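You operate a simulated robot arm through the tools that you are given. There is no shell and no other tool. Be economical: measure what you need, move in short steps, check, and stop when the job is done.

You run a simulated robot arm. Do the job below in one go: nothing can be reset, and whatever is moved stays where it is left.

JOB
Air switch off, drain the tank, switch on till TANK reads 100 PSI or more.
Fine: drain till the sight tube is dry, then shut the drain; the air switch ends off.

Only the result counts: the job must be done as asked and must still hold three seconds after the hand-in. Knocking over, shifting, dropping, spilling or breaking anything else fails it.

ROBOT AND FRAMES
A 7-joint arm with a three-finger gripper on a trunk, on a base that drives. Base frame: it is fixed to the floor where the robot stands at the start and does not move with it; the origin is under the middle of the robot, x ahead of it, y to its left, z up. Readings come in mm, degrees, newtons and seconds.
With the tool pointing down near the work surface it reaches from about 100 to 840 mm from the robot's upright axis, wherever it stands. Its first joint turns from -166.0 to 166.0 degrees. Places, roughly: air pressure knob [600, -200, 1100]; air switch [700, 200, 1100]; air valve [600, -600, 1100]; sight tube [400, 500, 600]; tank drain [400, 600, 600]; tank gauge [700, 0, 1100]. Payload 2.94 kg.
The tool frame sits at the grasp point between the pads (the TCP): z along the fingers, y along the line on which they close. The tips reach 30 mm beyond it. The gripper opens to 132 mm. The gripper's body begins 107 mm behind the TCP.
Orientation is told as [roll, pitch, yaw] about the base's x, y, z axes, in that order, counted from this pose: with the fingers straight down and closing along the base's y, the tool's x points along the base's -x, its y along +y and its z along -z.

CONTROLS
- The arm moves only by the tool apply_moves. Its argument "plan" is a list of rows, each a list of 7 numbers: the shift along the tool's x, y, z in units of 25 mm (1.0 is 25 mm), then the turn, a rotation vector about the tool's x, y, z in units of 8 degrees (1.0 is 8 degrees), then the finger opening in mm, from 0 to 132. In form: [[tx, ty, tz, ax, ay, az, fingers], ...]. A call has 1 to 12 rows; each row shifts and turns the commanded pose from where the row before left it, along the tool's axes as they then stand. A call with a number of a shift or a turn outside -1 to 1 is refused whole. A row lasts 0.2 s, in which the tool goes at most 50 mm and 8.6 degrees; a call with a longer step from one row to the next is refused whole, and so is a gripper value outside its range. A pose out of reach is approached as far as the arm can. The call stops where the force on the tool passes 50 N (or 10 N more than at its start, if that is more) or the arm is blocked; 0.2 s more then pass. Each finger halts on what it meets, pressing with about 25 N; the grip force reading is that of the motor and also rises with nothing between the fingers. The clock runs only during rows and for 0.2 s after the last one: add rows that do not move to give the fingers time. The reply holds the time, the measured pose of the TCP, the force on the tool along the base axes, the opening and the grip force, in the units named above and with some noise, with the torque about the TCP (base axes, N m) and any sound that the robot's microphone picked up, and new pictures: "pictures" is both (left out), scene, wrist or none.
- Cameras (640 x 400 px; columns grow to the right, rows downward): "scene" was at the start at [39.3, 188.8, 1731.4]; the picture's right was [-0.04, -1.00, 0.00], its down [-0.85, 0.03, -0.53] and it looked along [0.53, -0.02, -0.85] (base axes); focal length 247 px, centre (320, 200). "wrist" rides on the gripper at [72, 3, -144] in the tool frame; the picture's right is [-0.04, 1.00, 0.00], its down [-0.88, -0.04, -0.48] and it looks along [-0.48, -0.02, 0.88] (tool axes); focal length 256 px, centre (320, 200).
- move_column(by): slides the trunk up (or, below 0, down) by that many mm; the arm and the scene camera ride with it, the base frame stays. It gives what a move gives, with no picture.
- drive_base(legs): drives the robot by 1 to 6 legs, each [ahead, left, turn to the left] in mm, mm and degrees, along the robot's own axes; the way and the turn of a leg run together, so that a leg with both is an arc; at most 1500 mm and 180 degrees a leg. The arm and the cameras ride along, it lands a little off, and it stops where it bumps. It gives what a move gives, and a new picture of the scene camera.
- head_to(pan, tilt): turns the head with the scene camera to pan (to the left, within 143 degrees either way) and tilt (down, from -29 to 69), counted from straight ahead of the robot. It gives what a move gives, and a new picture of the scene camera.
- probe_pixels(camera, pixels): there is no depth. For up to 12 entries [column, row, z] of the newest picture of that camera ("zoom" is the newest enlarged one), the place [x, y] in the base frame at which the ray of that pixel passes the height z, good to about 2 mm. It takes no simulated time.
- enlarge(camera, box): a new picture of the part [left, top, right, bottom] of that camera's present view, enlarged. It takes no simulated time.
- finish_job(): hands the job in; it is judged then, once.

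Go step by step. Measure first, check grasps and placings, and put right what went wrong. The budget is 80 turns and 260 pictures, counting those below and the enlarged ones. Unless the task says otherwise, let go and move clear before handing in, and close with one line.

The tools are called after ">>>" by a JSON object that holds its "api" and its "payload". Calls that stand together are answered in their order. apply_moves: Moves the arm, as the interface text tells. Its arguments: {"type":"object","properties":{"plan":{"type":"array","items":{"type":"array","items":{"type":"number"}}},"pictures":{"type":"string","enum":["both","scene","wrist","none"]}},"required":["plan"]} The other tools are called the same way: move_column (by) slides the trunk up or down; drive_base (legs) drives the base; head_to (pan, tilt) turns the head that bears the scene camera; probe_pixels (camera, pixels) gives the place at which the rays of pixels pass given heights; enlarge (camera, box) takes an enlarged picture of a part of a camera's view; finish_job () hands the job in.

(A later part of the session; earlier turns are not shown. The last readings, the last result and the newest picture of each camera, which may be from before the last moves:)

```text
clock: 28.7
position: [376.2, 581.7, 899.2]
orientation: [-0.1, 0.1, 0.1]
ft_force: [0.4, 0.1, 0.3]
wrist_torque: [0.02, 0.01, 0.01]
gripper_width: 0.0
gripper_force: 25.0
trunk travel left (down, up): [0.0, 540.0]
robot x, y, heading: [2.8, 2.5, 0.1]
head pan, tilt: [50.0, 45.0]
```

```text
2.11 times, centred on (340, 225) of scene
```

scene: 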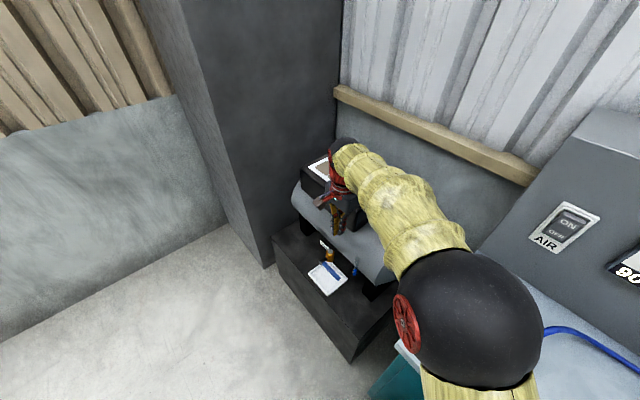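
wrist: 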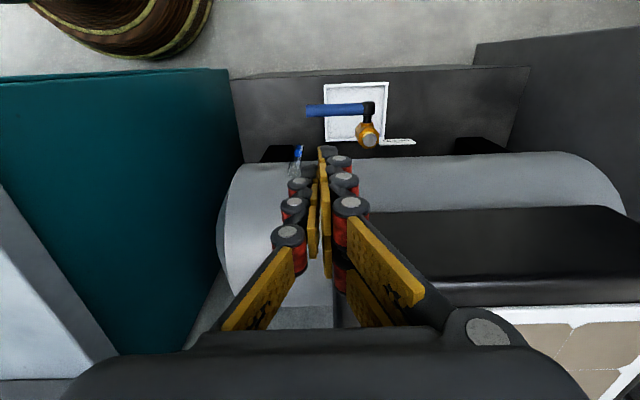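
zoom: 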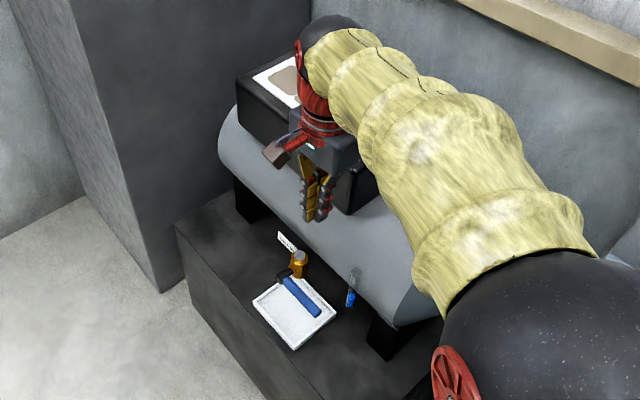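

Tank front is at x≈455, box front ≈480: clear. Descending to TCP z≈660, then pressing down in small steps.

>>> {"api": "apply_moves", "payload": {"plan": [[0, 0, 0.956, 0, 0, 0, 0], [0, 0, 0.956, 0, 0, 0, 0], [0, 0, 0.956, 0, 0, 0, 0], [0, 0, 0.956, 0, 0, 0, 0], [0, 0, 0.956, 0, 0, 0, 0], [0, 0, 0.956, 0, 0, 0, 0], [0, 0, 0.956, 0, 0, 0, 0], [0, 0, 0.956, 0, 0, 0, 0], [0, 0, 0.956, 0, 0, 0, 0], [0, 0, 0.956, 0, 0, 0, 0]]}}

>>> {"api": "enlarge", "payload": {"camera": "scene", "box": [290, 190, 410, 310]}}

```text
clock: 30.9
position: [376.0, 582.0, 661.7]
orientation: [-0.1, 0.1, 0.2]
ft_force: [-0.3, 0.0, 0.0]
wrist_torque: [-0.03, 0.0, -0.02]
gripper_width: 0.0
gripper_force: 24.5
trunk travel left (down, up): [0.0, 540.0]
robot x, y, heading: [-2.8, -0.2, 0.1]
head pan, tilt: [50.0, 45.0]
```

scene: 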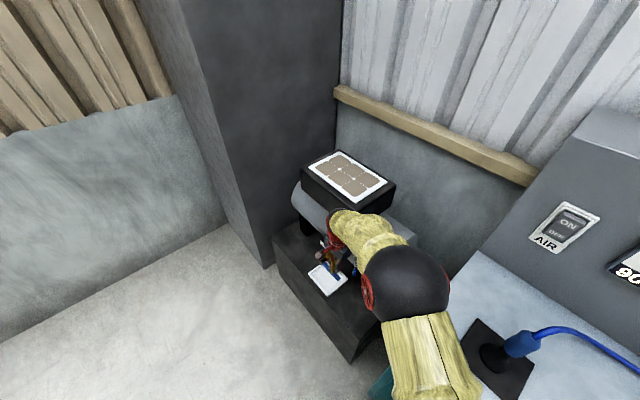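
wrist: 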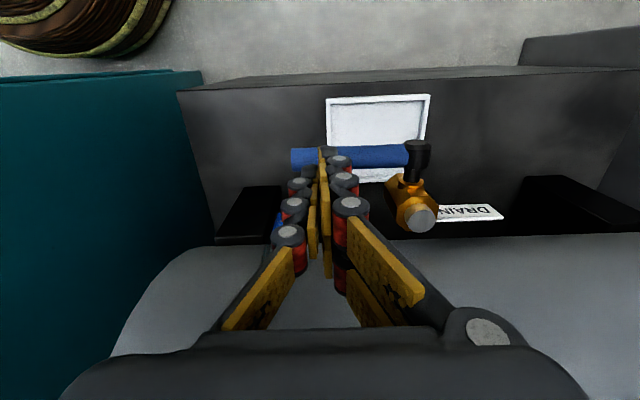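

```text
3.33 times, centred on (350, 250) of scene
```

zoom: 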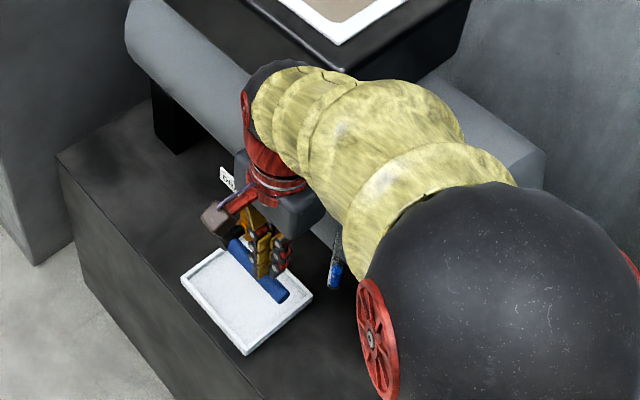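

Tips are over the lever at (322,155). Pressing down gently 50 mm.

>>> {"api": "apply_moves", "payload": {"plan": [[0, 0, 0.2, 0, 0, 0, 0], [0, 0, 0.2, 0, 0, 0, 0], [0, 0, 0.2, 0, 0, 0, 0], [0, 0, 0.2, 0, 0, 0, 0], [0, 0, 0.2, 0, 0, 0, 0], [0, 0, 0.2, 0, 0, 0, 0], [0, 0, 0.2, 0, 0, 0, 0], [0, 0, 0.2, 0, 0, 0, 0], [0, 0, 0.2, 0, 0, 0, 0], [0, 0, 0.2, 0, 0, 0, 0]]}}

>>> {"api": "enlarge", "payload": {"camera": "scene", "box": [290, 190, 410, 310]}}

```text
clock: 32.5
position: [377.9, 581.1, 634.8]
orientation: [0.3, -0.2, 0.0]
ft_force: [-9.8, -15.4, 28.0]
wrist_torque: [-0.47, 0.23, -0.04]
gripper_width: 0.0
gripper_force: 25.4
trunk travel left (down, up): [0.0, 540.0]
robot x, y, heading: [-0.2, 3.4, -0.1]
head pan, tilt: [50.0, 45.0]
stopped in row 8: the force on the tool passed its limit at 55 N (the readings are from after the stop); the commanded pose is now the measured one
```

scene: 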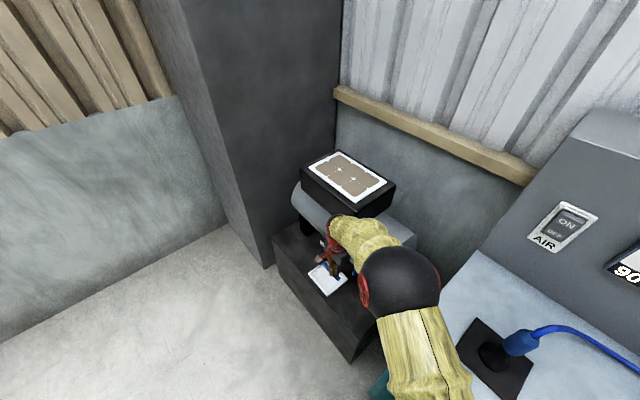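
wrist: 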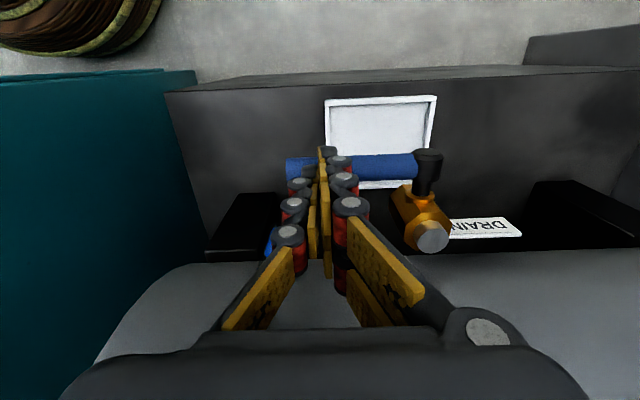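

```text
3.33 times, centred on (350, 250) of scene
```

zoom: 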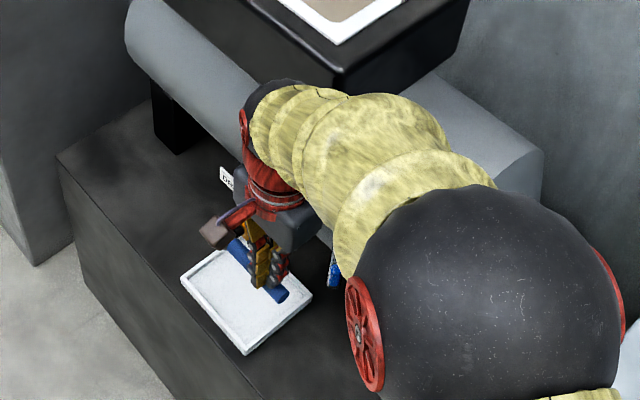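

The lever did not yield downward (stopped on contact at tip z≈605), so it opens upward. I'll rise and yaw the tool 90° to grip the lever across x and lift it.

>>> {"api": "apply_moves", "payload": {"plan": [[0, 0, -0.8, 0, 0, 0, 0], [0, 0, -0.8, 0, 0, 0, 0], [0, 0, -0.8, 0, 0, 0, 0], [0, 0, -0.8, 0, 0, 0, 20], [0, 0, -0.8, 0, 0, 0, 40], [0, 0, -0.8, 0, 0, 0, 50]], "pictures": "none"}}

>>> {"api": "apply_moves", "payload": {"plan": [[0, 0, 0, 0, 0, -0.9375, 50], [0, 0, 0, 0, 0, -0.9375, 50], [0, 0, 0, 0, 0, -0.9375, 50], [0, 0, 0, 0, 0, -0.9375, 50], [0, 0, 0, 0, 0, -0.9375, 50], [0, 0, 0, 0, 0, -0.9375, 50], [0, 0, 0, 0, 0, -0.9375, 50], [0, 0, 0, 0, 0, -0.9375, 50], [0, 0, 0, 0, 0, -0.9375, 50], [0, 0, 0, 0, 0, -0.9375, 50], [0, 0, 0, 0, 0, -0.9375, 50], [0, 0, 0, 0, 0, -0.9375, 50]]}}

>>> {"api": "enlarge", "payload": {"camera": "scene", "box": [290, 190, 410, 310]}}

```text
clock: 33.9
position: [375.9, 583.5, 751.5]
orientation: [0.1, -0.1, 0.1]
ft_force: [-0.7, -0.3, -0.7]
wrist_torque: [-0.01, -0.02, 0.0]
gripper_width: 48.4
gripper_force: 0.0
trunk travel left (down, up): [0.0, 540.0]
robot x, y, heading: [1.2, -0.3, 0.2]
head pan, tilt: [50.0, 45.0]
```

```text
clock: 36.5
position: [375.2, 583.2, 751.0]
orientation: [-0.1, -0.2, 90.2]
ft_force: [-0.4, 0.2, -0.7]
wrist_torque: [0.0, 0.01, 0.0]
gripper_width: 49.9
gripper_force: 0.1
trunk travel left (down, up): [0.0, 540.0]
robot x, y, heading: [-2.2, 0.2, -0.2]
head pan, tilt: [50.0, 45.0]
```

scene: 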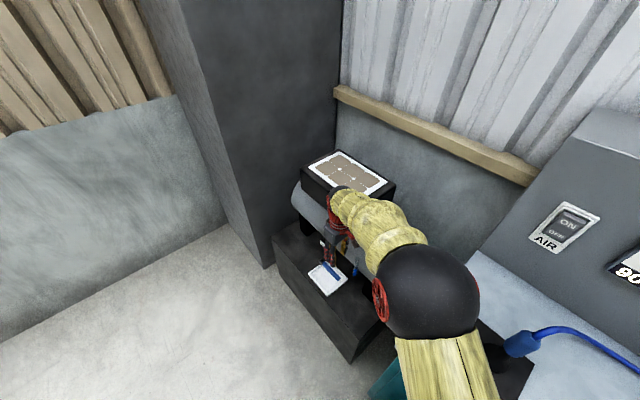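
wrist: 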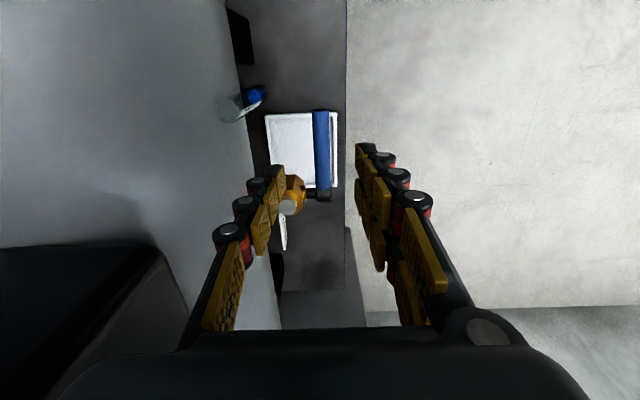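

```text
3.33 times, centred on (350, 250) of scene
```

zoom: 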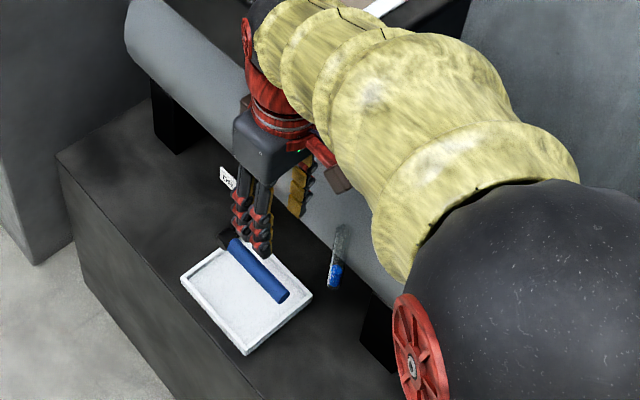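

Lever lies midway under the open fingers. I'll check tank clearance for the gripper body with the silhouette edge at wrist (243,110).

>>> {"api": "probe_pixels", "payload": {"camera": "wrist", "pixels": [[243, 110, 700], [243, 110, 650], [243, 110, 600], [322, 112, 590], [322, 188, 590], [315, 150, 590], [330, 150, 590], [250, 92, 560], [240, 110, 600]]}}

>>> {"api": "enlarge", "payload": {"camera": "wrist", "box": [210, 70, 370, 210]}}

```text
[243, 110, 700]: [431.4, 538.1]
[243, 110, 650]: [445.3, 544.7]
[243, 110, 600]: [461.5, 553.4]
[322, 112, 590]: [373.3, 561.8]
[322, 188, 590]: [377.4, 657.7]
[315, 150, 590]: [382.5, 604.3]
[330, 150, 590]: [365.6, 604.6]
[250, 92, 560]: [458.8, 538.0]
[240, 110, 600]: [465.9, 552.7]
```

```text
2.86 times, centred on (290, 140) of wrist
```

zoom: 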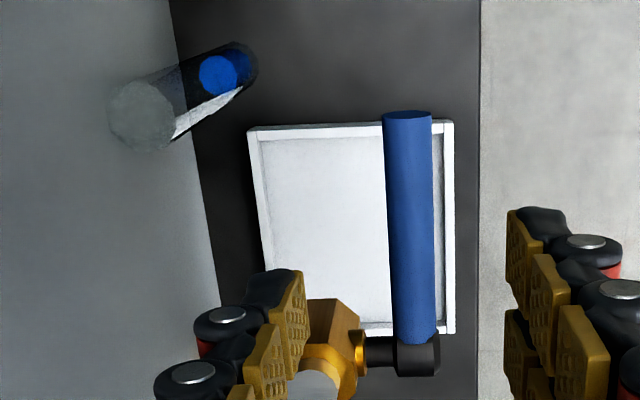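

Lever: centre x≈374, 17 mm thick, y 562–658, centre z≈595. The tank may reach x≈435, so I'll tilt the tool 20° (body toward the robot) and descend around the lever.

>>> {"api": "apply_moves", "payload": {"plan": [[0, 0, 0, 0.8333, 0, 0, 50], [0, 0, 0, 0.8333, 0, 0, 50], [0, 0, 0, 0.8333, 0, 0, 50], [0.025, 0.275, 0.757, 0, 0, 0, 50], [0.025, 0.275, 0.757, 0, 0, 0, 50], [0.025, 0.275, 0.757, 0, 0, 0, 50], [0.025, 0.275, 0.757, 0, 0, 0, 50]]}}

>>> {"api": "enlarge", "payload": {"camera": "scene", "box": [290, 190, 410, 310]}}

```text
clock: 38.1
position: [377.2, 579.1, 671.1]
orientation: [-20.2, -0.2, 90.3]
ft_force: [0.0, -0.1, -0.3]
wrist_torque: [0.0, 0.0, 0.04]
gripper_width: 50.1
gripper_force: 0.0
trunk travel left (down, up): [0.0, 540.0]
robot x, y, heading: [-1.9, -2.6, 0.1]
head pan, tilt: [50.0, 45.0]
```

scene: 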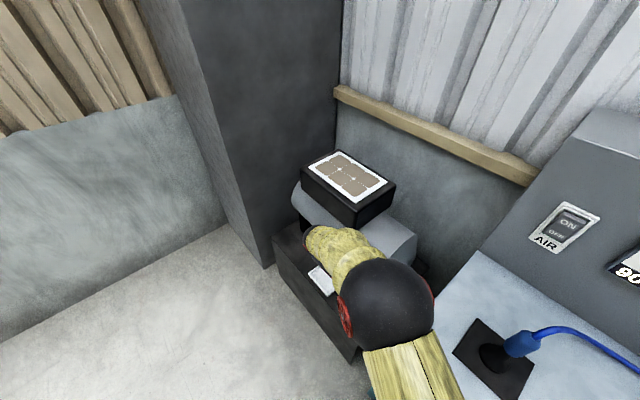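
wrist: 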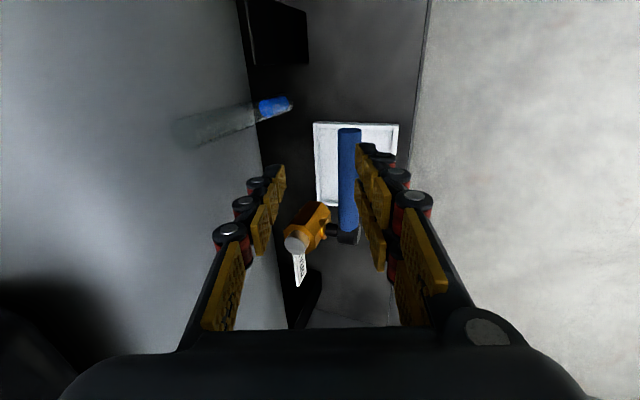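

```text
3.33 times, centred on (350, 250) of scene
```

zoom: 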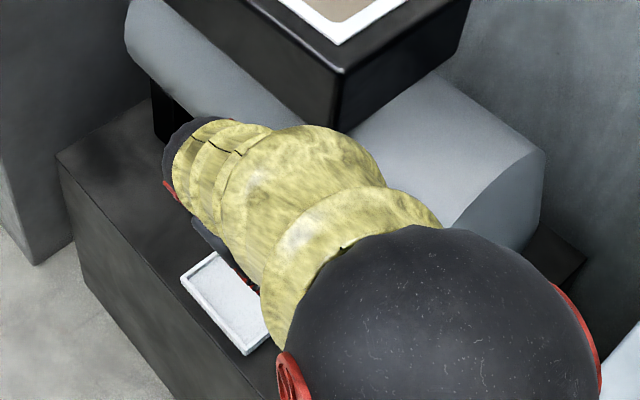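

The tips are tilted, so I'll shift 31 mm back in x and then go straight along the tool axis onto the lever.

>>> {"api": "apply_moves", "payload": {"plan": [[0, 0.583, -0.212, 0, 0, 0, 50], [0, 0.583, -0.212, 0, 0, 0, 50], [0, 0, 0.664, 0, 0, 0, 50], [0, 0, 0.664, 0, 0, 0, 50], [0, 0, 0.664, 0, 0, 0, 50], [0, 0, 0.664, 0, 0, 0, 50], [0, 0, 0.664, 0, 0, 0, 50]]}}

>>> {"api": "enlarge", "payload": {"camera": "wrist", "box": [200, 60, 440, 240]}}

```text
clock: 39.7
position: [374.6, 579.5, 591.9]
orientation: [-20.1, -0.3, 89.9]
ft_force: [-0.5, -0.3, 0.4]
wrist_torque: [-0.01, 0.01, 0.02]
gripper_width: 50.0
gripper_force: 0.1
trunk travel left (down, up): [0.0, 540.0]
robot x, y, heading: [0.1, 1.7, 0.1]
head pan, tilt: [50.0, 45.0]
```

scene: 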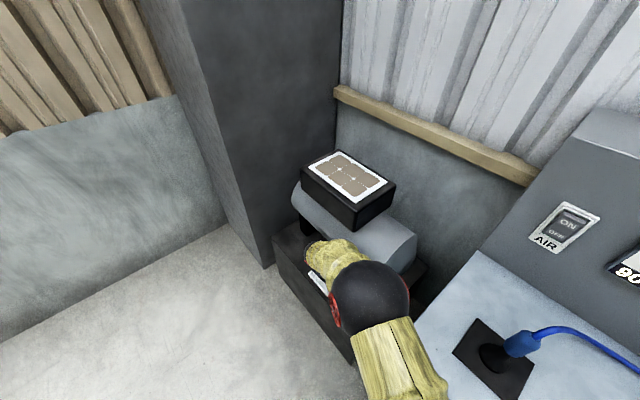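
wrist: 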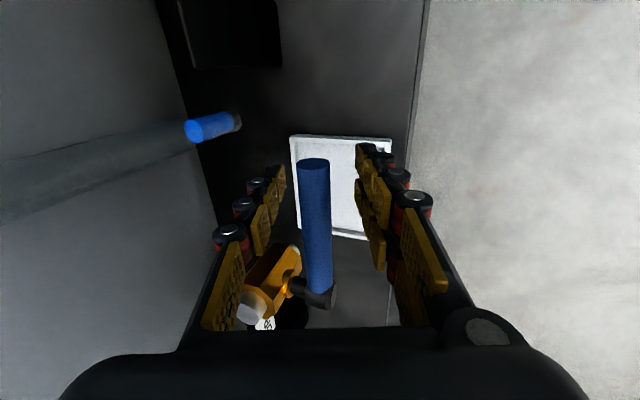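

```text
2.22 times, centred on (320, 150) of wrist
```

zoom: 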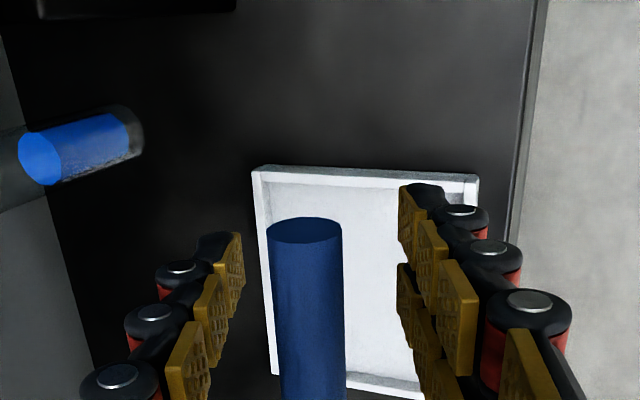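

The lever is between the pads. Closing.

>>> {"api": "apply_moves", "payload": {"plan": [[0, 0, 0, 0, 0, 0, 30], [0, 0, 0, 0, 0, 0, 10], [0, 0, 0, 0, 0, 0, 0], [0, 0, 0, 0, 0, 0, 0]], "pictures": "wrist"}}

```text
clock: 40.7
position: [376.7, 579.5, 593.3]
orientation: [-20.2, -0.3, 90.0]
ft_force: [21.5, 0.2, -1.9]
wrist_torque: [-0.1, -0.04, 0.1]
gripper_width: 18.0
gripper_force: 26.6
trunk travel left (down, up): [0.0, 540.0]
robot x, y, heading: [0.5, 2.3, -0.1]
head pan, tilt: [50.0, 45.0]
```

wrist: 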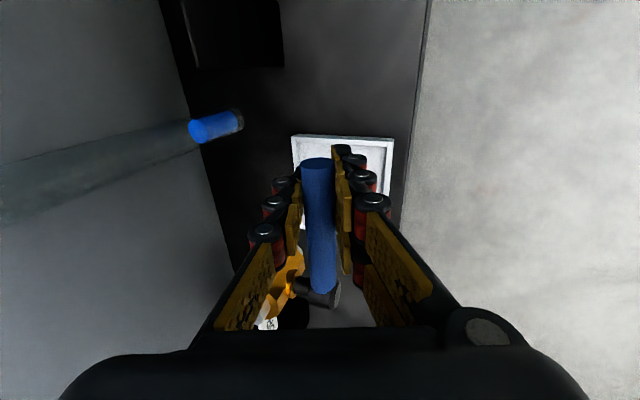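

Gripped at 18 mm. Relieving the side force a little, then lifting along the arc to about 32°.

>>> {"api": "apply_moves", "payload": {"plan": [[0, -0.15, 0.055, 0, 0, 0, 0], [-0.031, -0.15, -0.414, 0, 0, 0, 0], [-0.092, -0.148, -0.406, 0, 0, 0, 0], [-0.151, -0.141, -0.387, 0, 0, 0, 0], [-0.208, -0.134, -0.368, 0, 0, 0, 0]]}}

>>> {"api": "enlarge", "payload": {"camera": "wrist", "box": [180, 60, 420, 240]}}

```text
clock: 41.9
position: [377.0, 588.5, 630.0]
orientation: [-19.8, 0.5, 90.0]
ft_force: [-18.3, -23.2, -22.5]
wrist_torque: [-2.31, -0.04, 1.02]
gripper_width: 23.0
gripper_force: 45.1
trunk travel left (down, up): [0.0, 540.0]
robot x, y, heading: [-0.2, 3.5, -0.1]
head pan, tilt: [50.0, 45.0]
```

scene: 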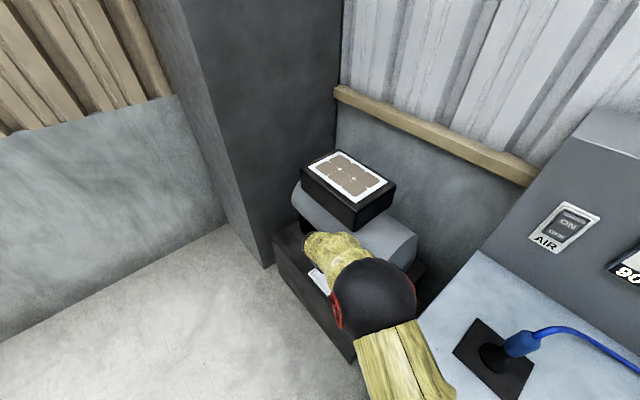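
wrist: 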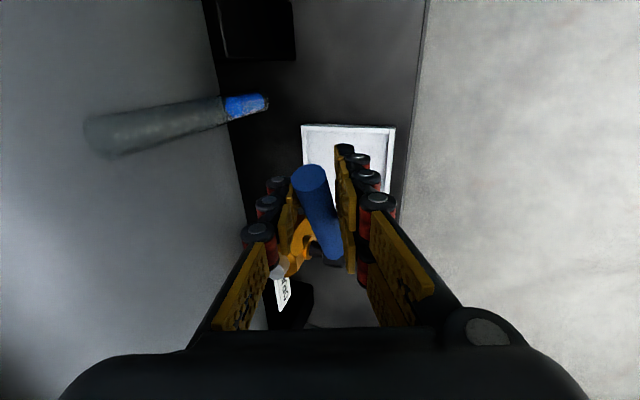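

```text
2.22 times, centred on (300, 150) of wrist
```

zoom: 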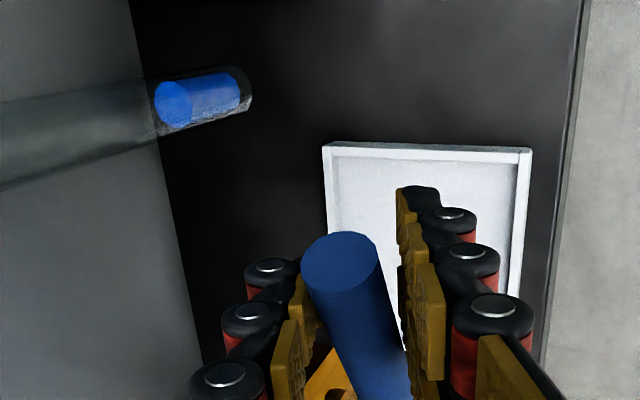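

The lever rose about 28°, but the pads are wedging; I'll turn the tool with the lever about the base x axis.

>>> {"api": "apply_moves", "payload": {"plan": [[0, 0, 0, 0, 0.823, -0.3, 0], [0, 0, 0, 0, 0.823, -0.3, 0], [0, 0, 0, 0, 0.823, -0.3, 0], [0, 0, 0, 0, 0.823, -0.3, 0]], "pictures": "wrist"}}

>>> {"api": "enlarge", "payload": {"camera": "wrist", "box": [140, 40, 420, 250]}}

```text
clock: 42.4
position: [376.6, 593.5, 640.2]
orientation: [-20.1, 8.1, 90.1]
ft_force: [-10.9, -16.3, 20.6]
wrist_torque: [0.75, 0.96, 1.33]
gripper_width: 23.3
gripper_force: 45.4
trunk travel left (down, up): [0.0, 540.0]
robot x, y, heading: [-0.6, -0.7, 0.1]
head pan, tilt: [50.0, 45.0]
stopped in row 2: the force on the tool passed its limit at 56 N (the readings are from after the stop); the commanded pose is now the measured one
```

wrist: 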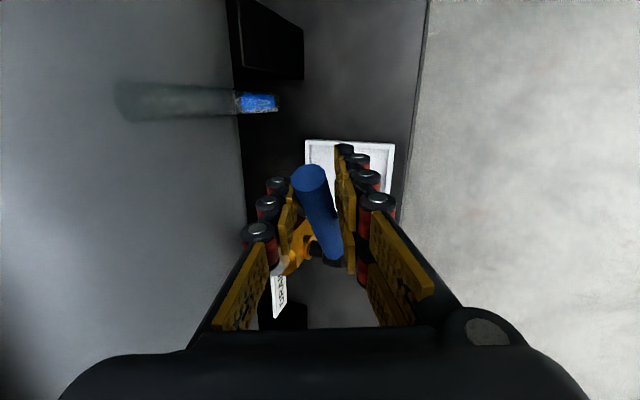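

```text
1.90 times, centred on (280, 145) of wrist
```

zoom: 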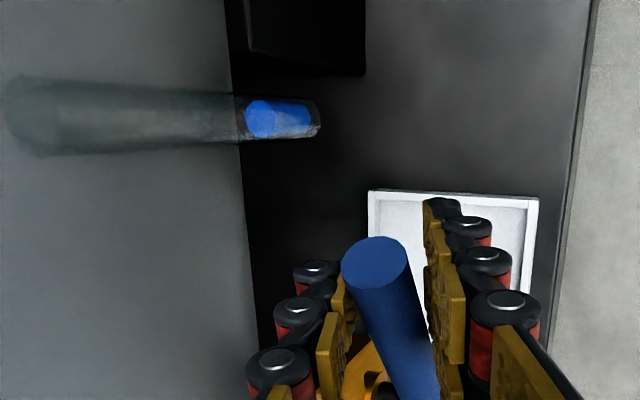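

The lever is at about 30–35°, but the grip is wedging. I'll release and see where the lever rests, then push it the rest from the −y side.

>>> {"api": "apply_moves", "payload": {"plan": [[0, 0, 0, 0, 0, 0, 45], [0, 0, 0, 0, 0, 0, 60], [0, 0, 0, 0, 0, 0, 60], [0, 0, -0.8, 0, 0, 0, 60], [0, 0, -0.8, 0, 0, 0, 60], [0, 0, -0.8, 0, 0, 0, 60], [0, 0, -0.8, 0, 0, 0, 60]]}}

>>> {"api": "enlarge", "payload": {"camera": "wrist", "box": [180, 40, 420, 240]}}

```text
clock: 44.0
position: [349.9, 603.6, 712.0]
orientation: [-20.2, 8.1, 90.0]
ft_force: [-0.2, -0.8, -0.8]
wrist_torque: [-0.02, -0.02, 0.02]
gripper_width: 60.0
gripper_force: 0.1
trunk travel left (down, up): [0.0, 540.0]
robot x, y, heading: [0.3, -0.6, 0.1]
head pan, tilt: [50.0, 45.0]
```

scene: 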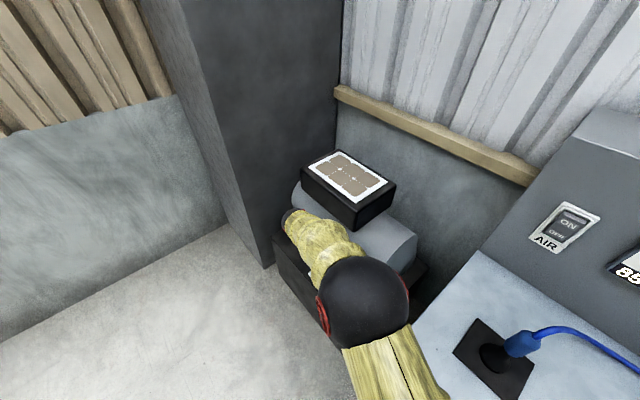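
wrist: 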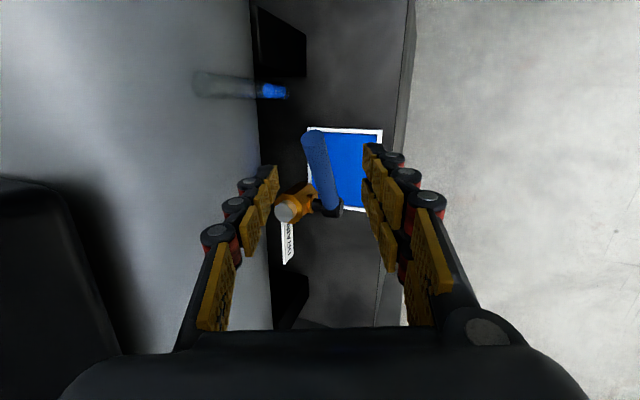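

```text
2.00 times, centred on (300, 140) of wrist
```

zoom: 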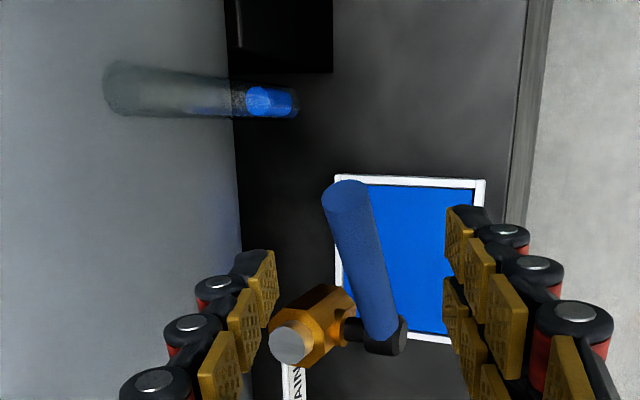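

It's draining: the tray (345,170) has turned blue. I'll wait a couple of seconds with the wrist view to see the tube level.

>>> {"api": "apply_moves", "payload": {"plan": [[0, 0, 0, 0, 0, 0, 60], [0, 0, 0, 0, 0, 0, 60], [0, 0, 0, 0, 0, 0, 60], [0, 0, 0, 0, 0, 0, 60], [0, 0, 0, 0, 0, 0, 60], [0, 0, 0, 0, 0, 0, 60], [0, 0, 0, 0, 0, 0, 60], [0, 0, 0, 0, 0, 0, 60], [0, 0, 0, 0, 0, 0, 60], [0, 0, 0, 0, 0, 0, 60], [0, 0, 0, 0, 0, 0, 60], [0, 0, 0, 0, 0, 0, 60]]}}

>>> {"api": "enlarge", "payload": {"camera": "wrist", "box": [180, 40, 420, 240]}}

```text
clock: 46.6
position: [349.9, 603.5, 711.3]
orientation: [-20.1, 8.1, 90.1]
ft_force: [-0.1, -0.5, -0.3]
wrist_torque: [-0.01, 0.0, 0.03]
gripper_width: 60.0
gripper_force: 0.1
trunk travel left (down, up): [0.0, 540.0]
robot x, y, heading: [-4.0, 1.0, 0.1]
head pan, tilt: [50.0, 45.0]
```

scene: 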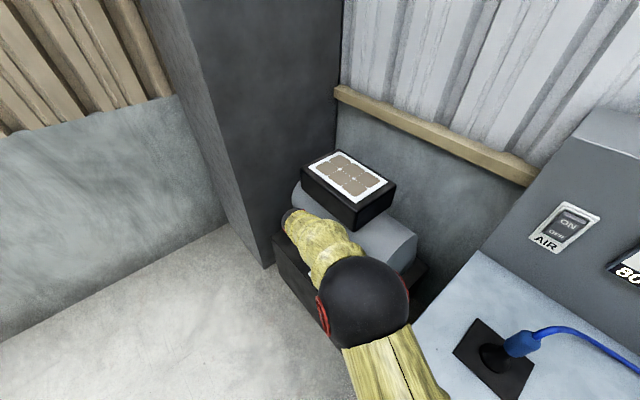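
wrist: 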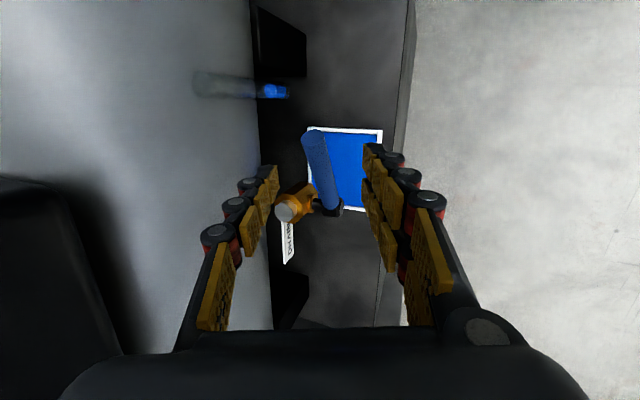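

```text
2.00 times, centred on (300, 140) of wrist
```

zoom: 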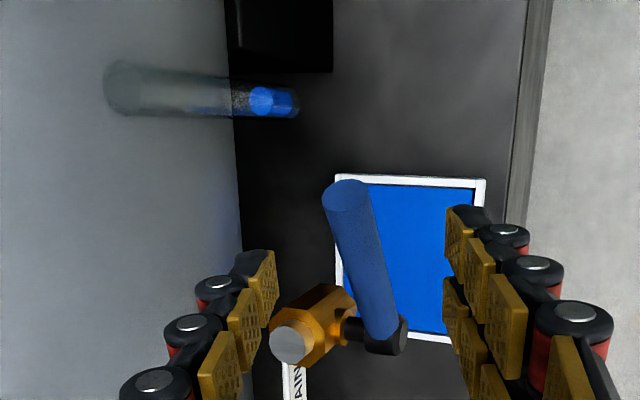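

Level is falling (tube bit shrinking, gauge 80). While it drains I'll close the fingers and set them above the lever, ready to press it shut.

>>> {"api": "apply_moves", "payload": {"plan": [[0, 0, 0, 0, 0, 0, 40], [0, 0, 0, 0, 0, 0, 20], [0, 0, 0, 0, 0, 0, 0], [0, 0, 0, 0, 0, 0, 0], [0, 0, 0, 0, 0, 0, 0], [0, -0.265, 0.095, 0, 0, 0, 0], [0, -0.265, 0.095, 0, 0, 0, 0], [0, 0, 0, 0, 0, 0, 0]]}}

>>> {"api": "enlarge", "payload": {"camera": "wrist", "box": [180, 40, 420, 240]}}

```text
clock: 48.4
position: [364.0, 603.6, 712.2]
orientation: [-20.1, 8.1, 90.1]
ft_force: [0.3, 0.6, 0.4]
wrist_torque: [-0.06, 0.01, 0.01]
gripper_width: 0.4
gripper_force: 25.0
trunk travel left (down, up): [0.0, 540.0]
robot x, y, heading: [-3.8, -1.5, 0.1]
head pan, tilt: [50.0, 45.0]
```

scene: 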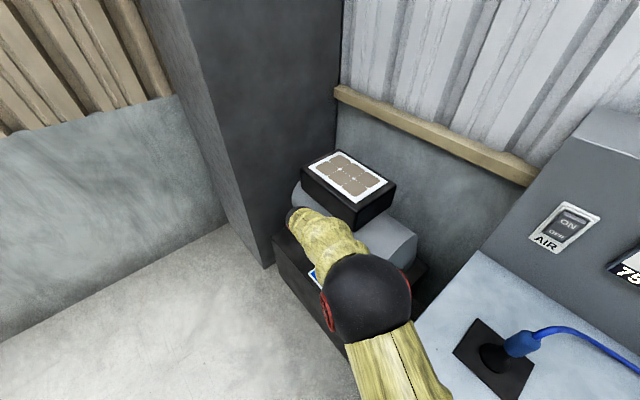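
wrist: 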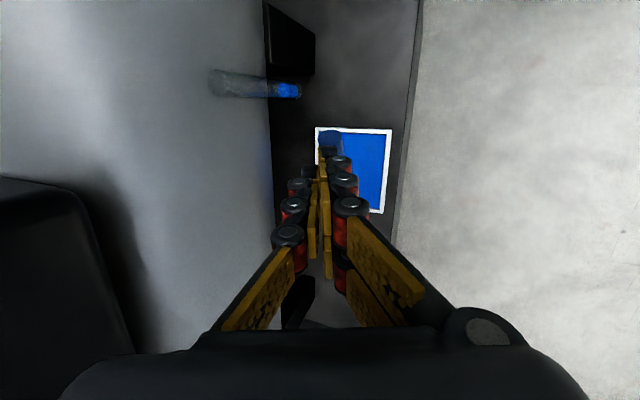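

```text
2.00 times, centred on (300, 140) of wrist
```

zoom: 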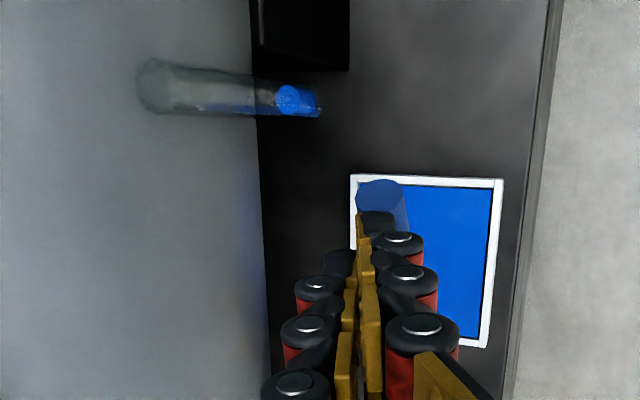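

Level about a third of the way to go; waiting more.

>>> {"api": "apply_moves", "payload": {"plan": [[0, 0, 0, 0, 0, 0, 0], [0, 0, 0, 0, 0, 0, 0], [0, 0, 0, 0, 0, 0, 0], [0, 0, 0, 0, 0, 0, 0], [0, 0, 0, 0, 0, 0, 0], [0, 0, 0, 0, 0, 0, 0], [0, 0, 0, 0, 0, 0, 0], [0, 0, 0, 0, 0, 0, 0], [0, 0, 0, 0, 0, 0, 0], [0, 0, 0, 0, 0, 0, 0], [0, 0, 0, 0, 0, 0, 0], [0, 0, 0, 0, 0, 0, 0]], "pictures": "none"}}

>>> {"api": "apply_moves", "payload": {"plan": [[0, 0, 0, 0, 0, 0, 0], [0, 0, 0, 0, 0, 0, 0], [0, 0, 0, 0, 0, 0, 0], [0, 0, 0, 0, 0, 0, 0], [0, 0, 0, 0, 0, 0, 0], [0, 0, 0, 0, 0, 0, 0], [0, 0, 0, 0, 0, 0, 0], [0, 0, 0, 0, 0, 0, 0], [0, 0, 0, 0, 0, 0, 0], [0, 0, 0, 0, 0, 0, 0], [0, 0, 0, 0, 0, 0, 0], [0, 0, 0, 0, 0, 0, 0]], "pictures": "none"}}

>>> {"api": "enlarge", "payload": {"camera": "wrist", "box": [210, 40, 370, 160]}}

```text
clock: 51.0
position: [364.0, 603.4, 712.0]
orientation: [-20.1, 8.1, 90.2]
ft_force: [0.9, -0.7, 0.4]
wrist_torque: [0.0, 0.02, 0.03]
gripper_width: 0.0
gripper_force: 25.6
trunk travel left (down, up): [0.0, 540.0]
robot x, y, heading: [-2.8, 1.4, -0.2]
head pan, tilt: [50.0, 45.0]
```

```text
clock: 53.6
position: [362.9, 604.5, 712.0]
orientation: [-20.1, 8.1, 90.0]
ft_force: [-0.4, -0.4, -0.5]
wrist_torque: [0.0, 0.02, 0.02]
gripper_width: 0.3
gripper_force: 25.3
trunk travel left (down, up): [0.0, 540.0]
robot x, y, heading: [2.3, 0.2, 0.1]
head pan, tilt: [50.0, 45.0]
```

```text
3.33 times, centred on (290, 100) of wrist
```

zoom: 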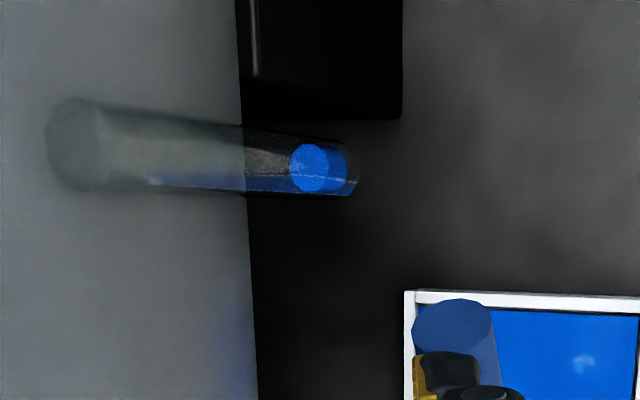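

Still some water (disc at 308,167). Waiting on.

>>> {"api": "apply_moves", "payload": {"plan": [[0, 0, 0, 0, 0, 0, 0], [0, 0, 0, 0, 0, 0, 0], [0, 0, 0, 0, 0, 0, 0], [0, 0, 0, 0, 0, 0, 0], [0, 0, 0, 0, 0, 0, 0], [0, 0, 0, 0, 0, 0, 0], [0, 0, 0, 0, 0, 0, 0], [0, 0, 0, 0, 0, 0, 0], [0, 0, 0, 0, 0, 0, 0], [0, 0, 0, 0, 0, 0, 0], [0, 0, 0, 0, 0, 0, 0], [0, 0, 0, 0, 0, 0, 0]], "pictures": "none"}}

>>> {"api": "apply_moves", "payload": {"plan": [[0, 0, 0, 0, 0, 0, 0], [0, 0, 0, 0, 0, 0, 0], [0, 0, 0, 0, 0, 0, 0], [0, 0, 0, 0, 0, 0, 0], [0, 0, 0, 0, 0, 0, 0], [0, 0, 0, 0, 0, 0, 0], [0, 0, 0, 0, 0, 0, 0], [0, 0, 0, 0, 0, 0, 0], [0, 0, 0, 0, 0, 0, 0], [0, 0, 0, 0, 0, 0, 0], [0, 0, 0, 0, 0, 0, 0], [0, 0, 0, 0, 0, 0, 0]], "pictures": "none"}}

>>> {"api": "enlarge", "payload": {"camera": "wrist", "box": [210, 40, 370, 160]}}

```text
clock: 56.2
position: [363.1, 605.2, 711.9]
orientation: [-20.1, 8.1, 90.1]
ft_force: [-0.4, 0.8, -0.4]
wrist_torque: [-0.02, 0.01, 0.02]
gripper_width: 0.0
gripper_force: 24.9
trunk travel left (down, up): [0.0, 540.0]
robot x, y, heading: [-1.4, 0.3, 0.2]
head pan, tilt: [50.0, 45.0]
```

```text
clock: 58.8
position: [363.3, 603.5, 711.9]
orientation: [-20.1, 8.1, 90.2]
ft_force: [0.1, -0.1, -0.4]
wrist_torque: [0.02, -0.01, 0.0]
gripper_width: 0.0
gripper_force: 25.1
trunk travel left (down, up): [0.0, 540.0]
robot x, y, heading: [2.0, -1.0, 0.1]
head pan, tilt: [50.0, 45.0]
```

```text
3.33 times, centred on (290, 100) of wrist
```

zoom: 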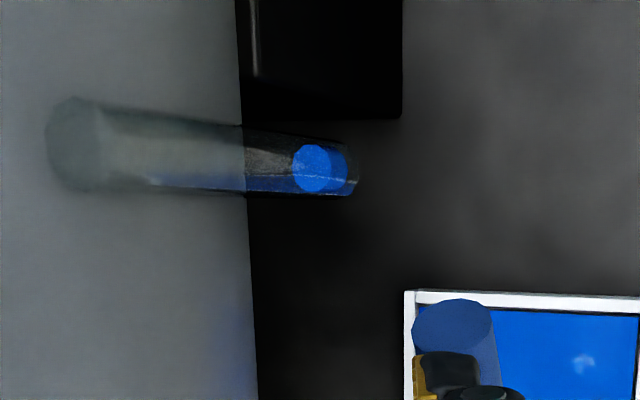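

The level slows down now. I'll check the TANK gauge by panning the head.

>>> {"api": "head_to", "payload": {"pan": 15, "tilt": 40}}

>>> {"api": "enlarge", "payload": {"camera": "wrist", "box": [210, 40, 370, 160]}}

```text
clock: 59.8
position: [363.4, 603.9, 712.8]
orientation: [-20.1, 8.1, 90.1]
ft_force: [0.5, 0.4, 0.1]
wrist_torque: [0.0, -0.03, 0.01]
gripper_width: 0.2
gripper_force: 24.9
trunk travel left (down, up): [0.0, 540.0]
robot x, y, heading: [-2.4, -2.0, -0.1]
head pan, tilt: [15.0, 40.0]
```

scene: 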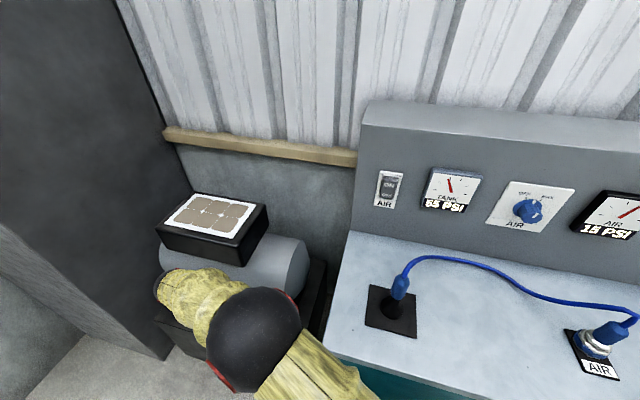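

```text
3.33 times, centred on (290, 100) of wrist
```

zoom: 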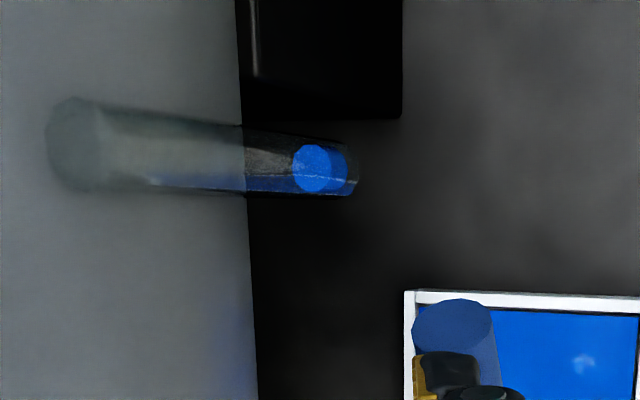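

TANK is at 65 PSI and flow is slow with the valve only part open. I'll push the lever further up from its −y side.

>>> {"api": "apply_moves", "payload": {"plan": [[0.95, 0.045, 0.126, 0, 0, 0, 0], [0.95, 0.045, 0.126, 0, 0, 0, 0], [-0.1, 0.244, 0.67, 0, 0, 0, 0], [-0.1, 0.244, 0.67, 0, 0, 0, 0], [-0.1, 0.244, 0.67, 0, 0, 0, 0], [-0.1, 0.244, 0.67, 0, 0, 0, 0]], "pictures": "wrist"}}

>>> {"api": "enlarge", "payload": {"camera": "wrist", "box": [200, 40, 440, 240]}}

```text
clock: 61.2
position: [364.7, 554.9, 639.7]
orientation: [-20.1, 8.0, 90.1]
ft_force: [0.1, -0.3, -0.7]
wrist_torque: [-0.02, 0.02, 0.0]
gripper_width: 0.0
gripper_force: 24.9
trunk travel left (down, up): [0.0, 540.0]
robot x, y, heading: [-2.6, 2.9, -0.2]
head pan, tilt: [15.0, 40.0]
```

wrist: 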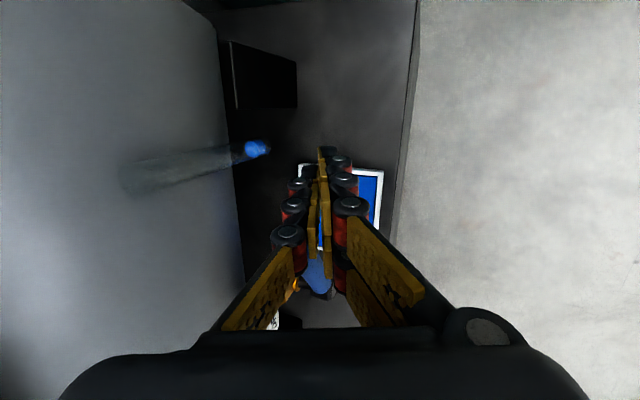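

```text
2.00 times, centred on (320, 140) of wrist
```

zoom: 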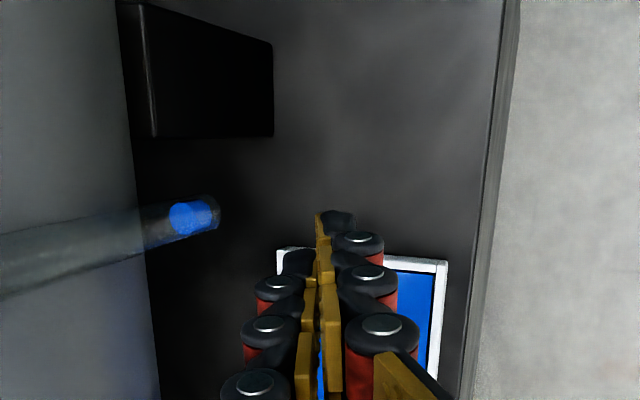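

Fingers are on the −y side of the lever tip. Pushing toward +y.

>>> {"api": "apply_moves", "payload": {"plan": [[-0.396, -0.019, -0.052, 0, 0, 0, 0], [-0.396, -0.019, -0.052, 0, 0, 0, 0], [-0.396, -0.019, -0.052, 0, 0, 0, 0], [-0.396, -0.019, -0.052, 0, 0, 0, 0], [-0.396, -0.019, -0.052, 0, 0, 0, 0]], "pictures": "wrist"}}

>>> {"api": "enlarge", "payload": {"camera": "wrist", "box": [200, 40, 440, 300]}}

```text
clock: 61.9
position: [366.6, 564.9, 637.9]
orientation: [-20.0, 9.3, 89.5]
ft_force: [-9.1, -19.4, 10.7]
wrist_torque: [0.42, -0.23, 0.02]
gripper_width: 0.1
gripper_force: 25.0
trunk travel left (down, up): [0.0, 540.0]
robot x, y, heading: [-5.0, -6.0, -0.2]
head pan, tilt: [15.0, 40.0]
stopped in row 3: the force on the tool passed its limit at 62 N (the readings are from after the stop); the commanded pose is now the measured one
```

wrist: 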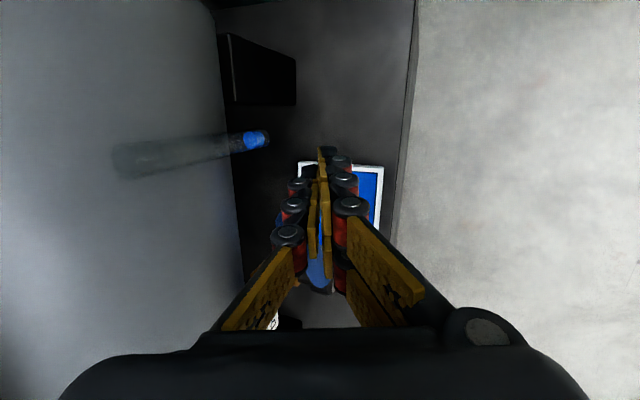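

```text
1.54 times, centred on (320, 170) of wrist
```

zoom: 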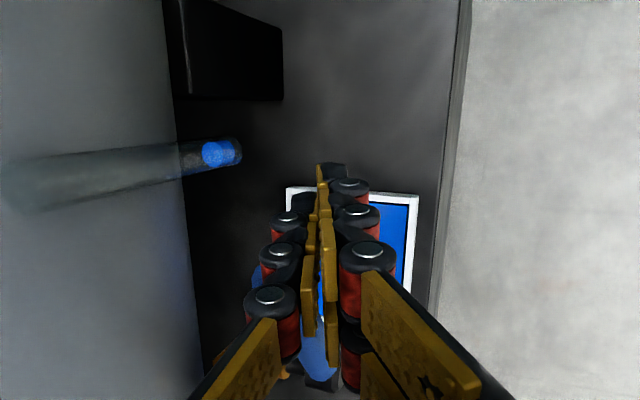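

The tip is pressed end-on, so the lever is only at ~20°. I'll re-grip it like a wrench from the front: retreat, then tilt the tool till the fingers point along +x.

>>> {"api": "apply_moves", "payload": {"plan": [[0.3, 0, 0, 0, 0, 0, 0], [0.11, 0.29, -0.95, 0, 0, 0, 0], [0.11, 0.29, -0.95, 0, 0, 0, 0], [0.11, 0.29, -0.95, 0, 0, 0, 0], [0.11, 0.29, -0.95, 0, 0, 0, 0], [0.11, 0.29, -0.95, 0, 0, 0, 0], [0.11, 0.29, -0.95, 0, 0, 0, 0], [0, 0, 0, 0, -0.53, 0.19, 20], [0, 0, 0, 0, -0.53, 0.19, 40]], "pictures": "none"}}

>>> {"api": "apply_moves", "payload": {"plan": [[0, 0, 0, 0.9375, 0, 0, 50], [0, 0, 0, 0.9375, 0, 0, 50], [0, 0, 0, 0.9375, 0, 0, 50], [0, 0, 0, 0.9375, 0, 0, 50], [0, 0, 0, 0.9375, 0, 0, 50], [0, 0, 0, 0.9375, 0, 0, 50], [0, 0, 0, 0.9375, 0, 0, 50], [0, 0, 0, 0.9375, 0, 0, 50]]}}

>>> {"api": "head_to", "payload": {"pan": 50, "tilt": 50}}

>>> {"api": "enlarge", "payload": {"camera": "wrist", "box": [160, 0, 480, 200]}}

```text
clock: 63.9
position: [276.9, 563.5, 760.4]
orientation: [-20.0, -0.2, 89.7]
ft_force: [0.4, -0.3, -0.9]
wrist_torque: [-0.02, -0.02, 0.01]
gripper_width: 36.8
gripper_force: 0.0
trunk travel left (down, up): [0.0, 540.0]
robot x, y, heading: [-0.1, 0.1, -0.1]
head pan, tilt: [15.0, 40.0]
```

```text
clock: 65.9
position: [342.2, 539.1, 780.3]
orientation: [-80.0, -2.2, 83.0]
ft_force: [1.8, 0.8, -0.1]
wrist_torque: [0.0, -0.01, -0.03]
gripper_width: 49.8
gripper_force: 0.1
trunk travel left (down, up): [0.0, 540.0]
robot x, y, heading: [-2.5, 1.9, -0.1]
head pan, tilt: [15.0, 40.0]
stopped in row 8: the arm was blocked; the commanded pose is now the measured one
```

scene: 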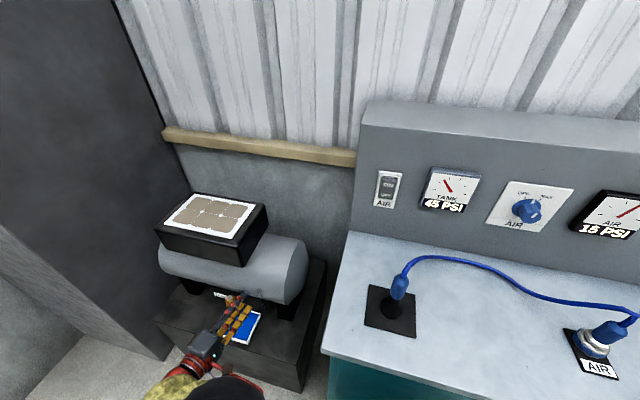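
wrist: 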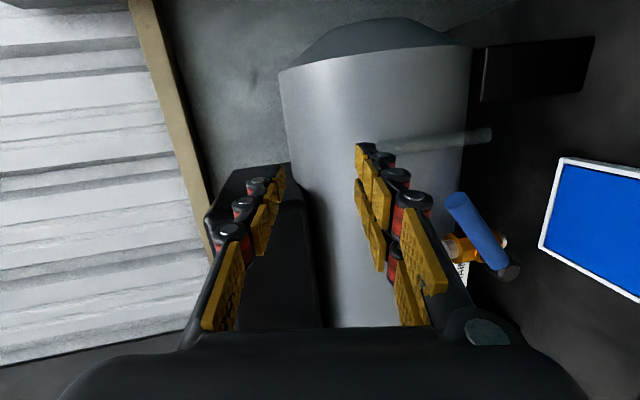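

```text
clock: 66.9
position: [341.2, 538.8, 780.0]
orientation: [-80.2, -2.2, 83.0]
ft_force: [0.3, -0.5, -0.1]
wrist_torque: [0.02, 0.0, -0.01]
gripper_width: 50.0
gripper_force: 0.0
trunk travel left (down, up): [0.0, 540.0]
robot x, y, heading: [-2.0, -2.1, 0.1]
head pan, tilt: [50.0, 50.0]
```

scene: 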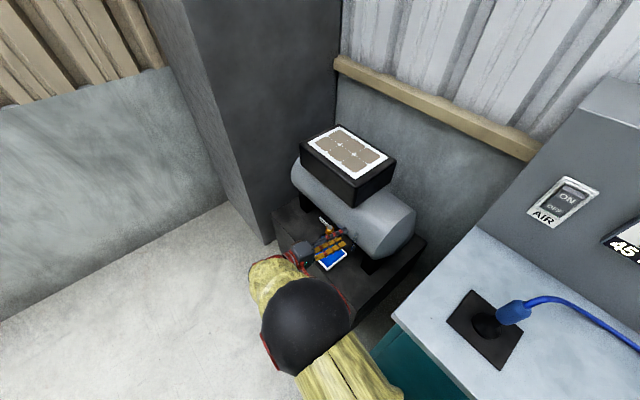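

```text
2.00 times, centred on (320, 100) of wrist
```

zoom: 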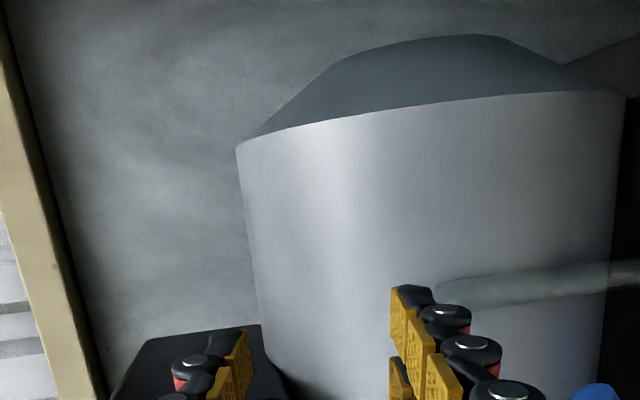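

Pressure fell quickly to 45 and the tube at (450,140) looks empty. Enlarging the tube and lever.

>>> {"api": "enlarge", "payload": {"camera": "wrist", "box": [360, 100, 560, 300]}}

>>> {"api": "enlarge", "payload": {"camera": "scene", "box": [280, 190, 400, 290]}}

>>> {"api": "probe_pixels", "payload": {"camera": "wrist", "pixels": [[450, 205, 600], [450, 205, 620], [450, 205, 640], [506, 272, 595], [490, 135, 500], [490, 135, 540]]}}

```text
2.00 times, centred on (460, 200) of wrist
```

zoom: 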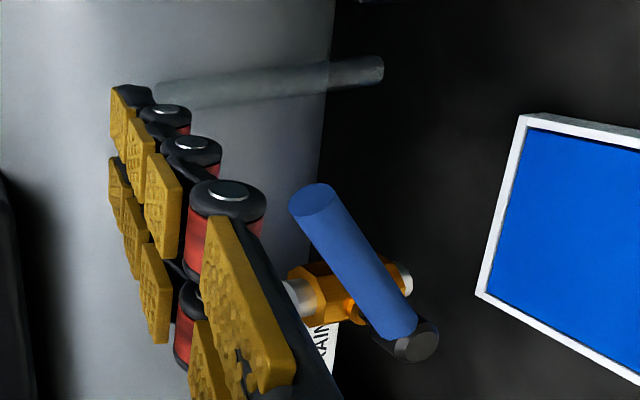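

```text
4.00 times, centred on (340, 240) of scene
```

zoom: 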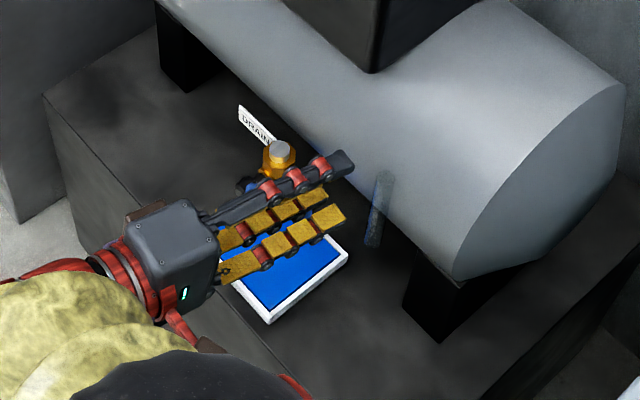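

```text
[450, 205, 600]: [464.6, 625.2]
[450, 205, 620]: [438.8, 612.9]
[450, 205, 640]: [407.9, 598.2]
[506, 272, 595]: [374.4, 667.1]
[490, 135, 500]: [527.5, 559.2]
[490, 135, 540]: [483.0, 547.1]
```

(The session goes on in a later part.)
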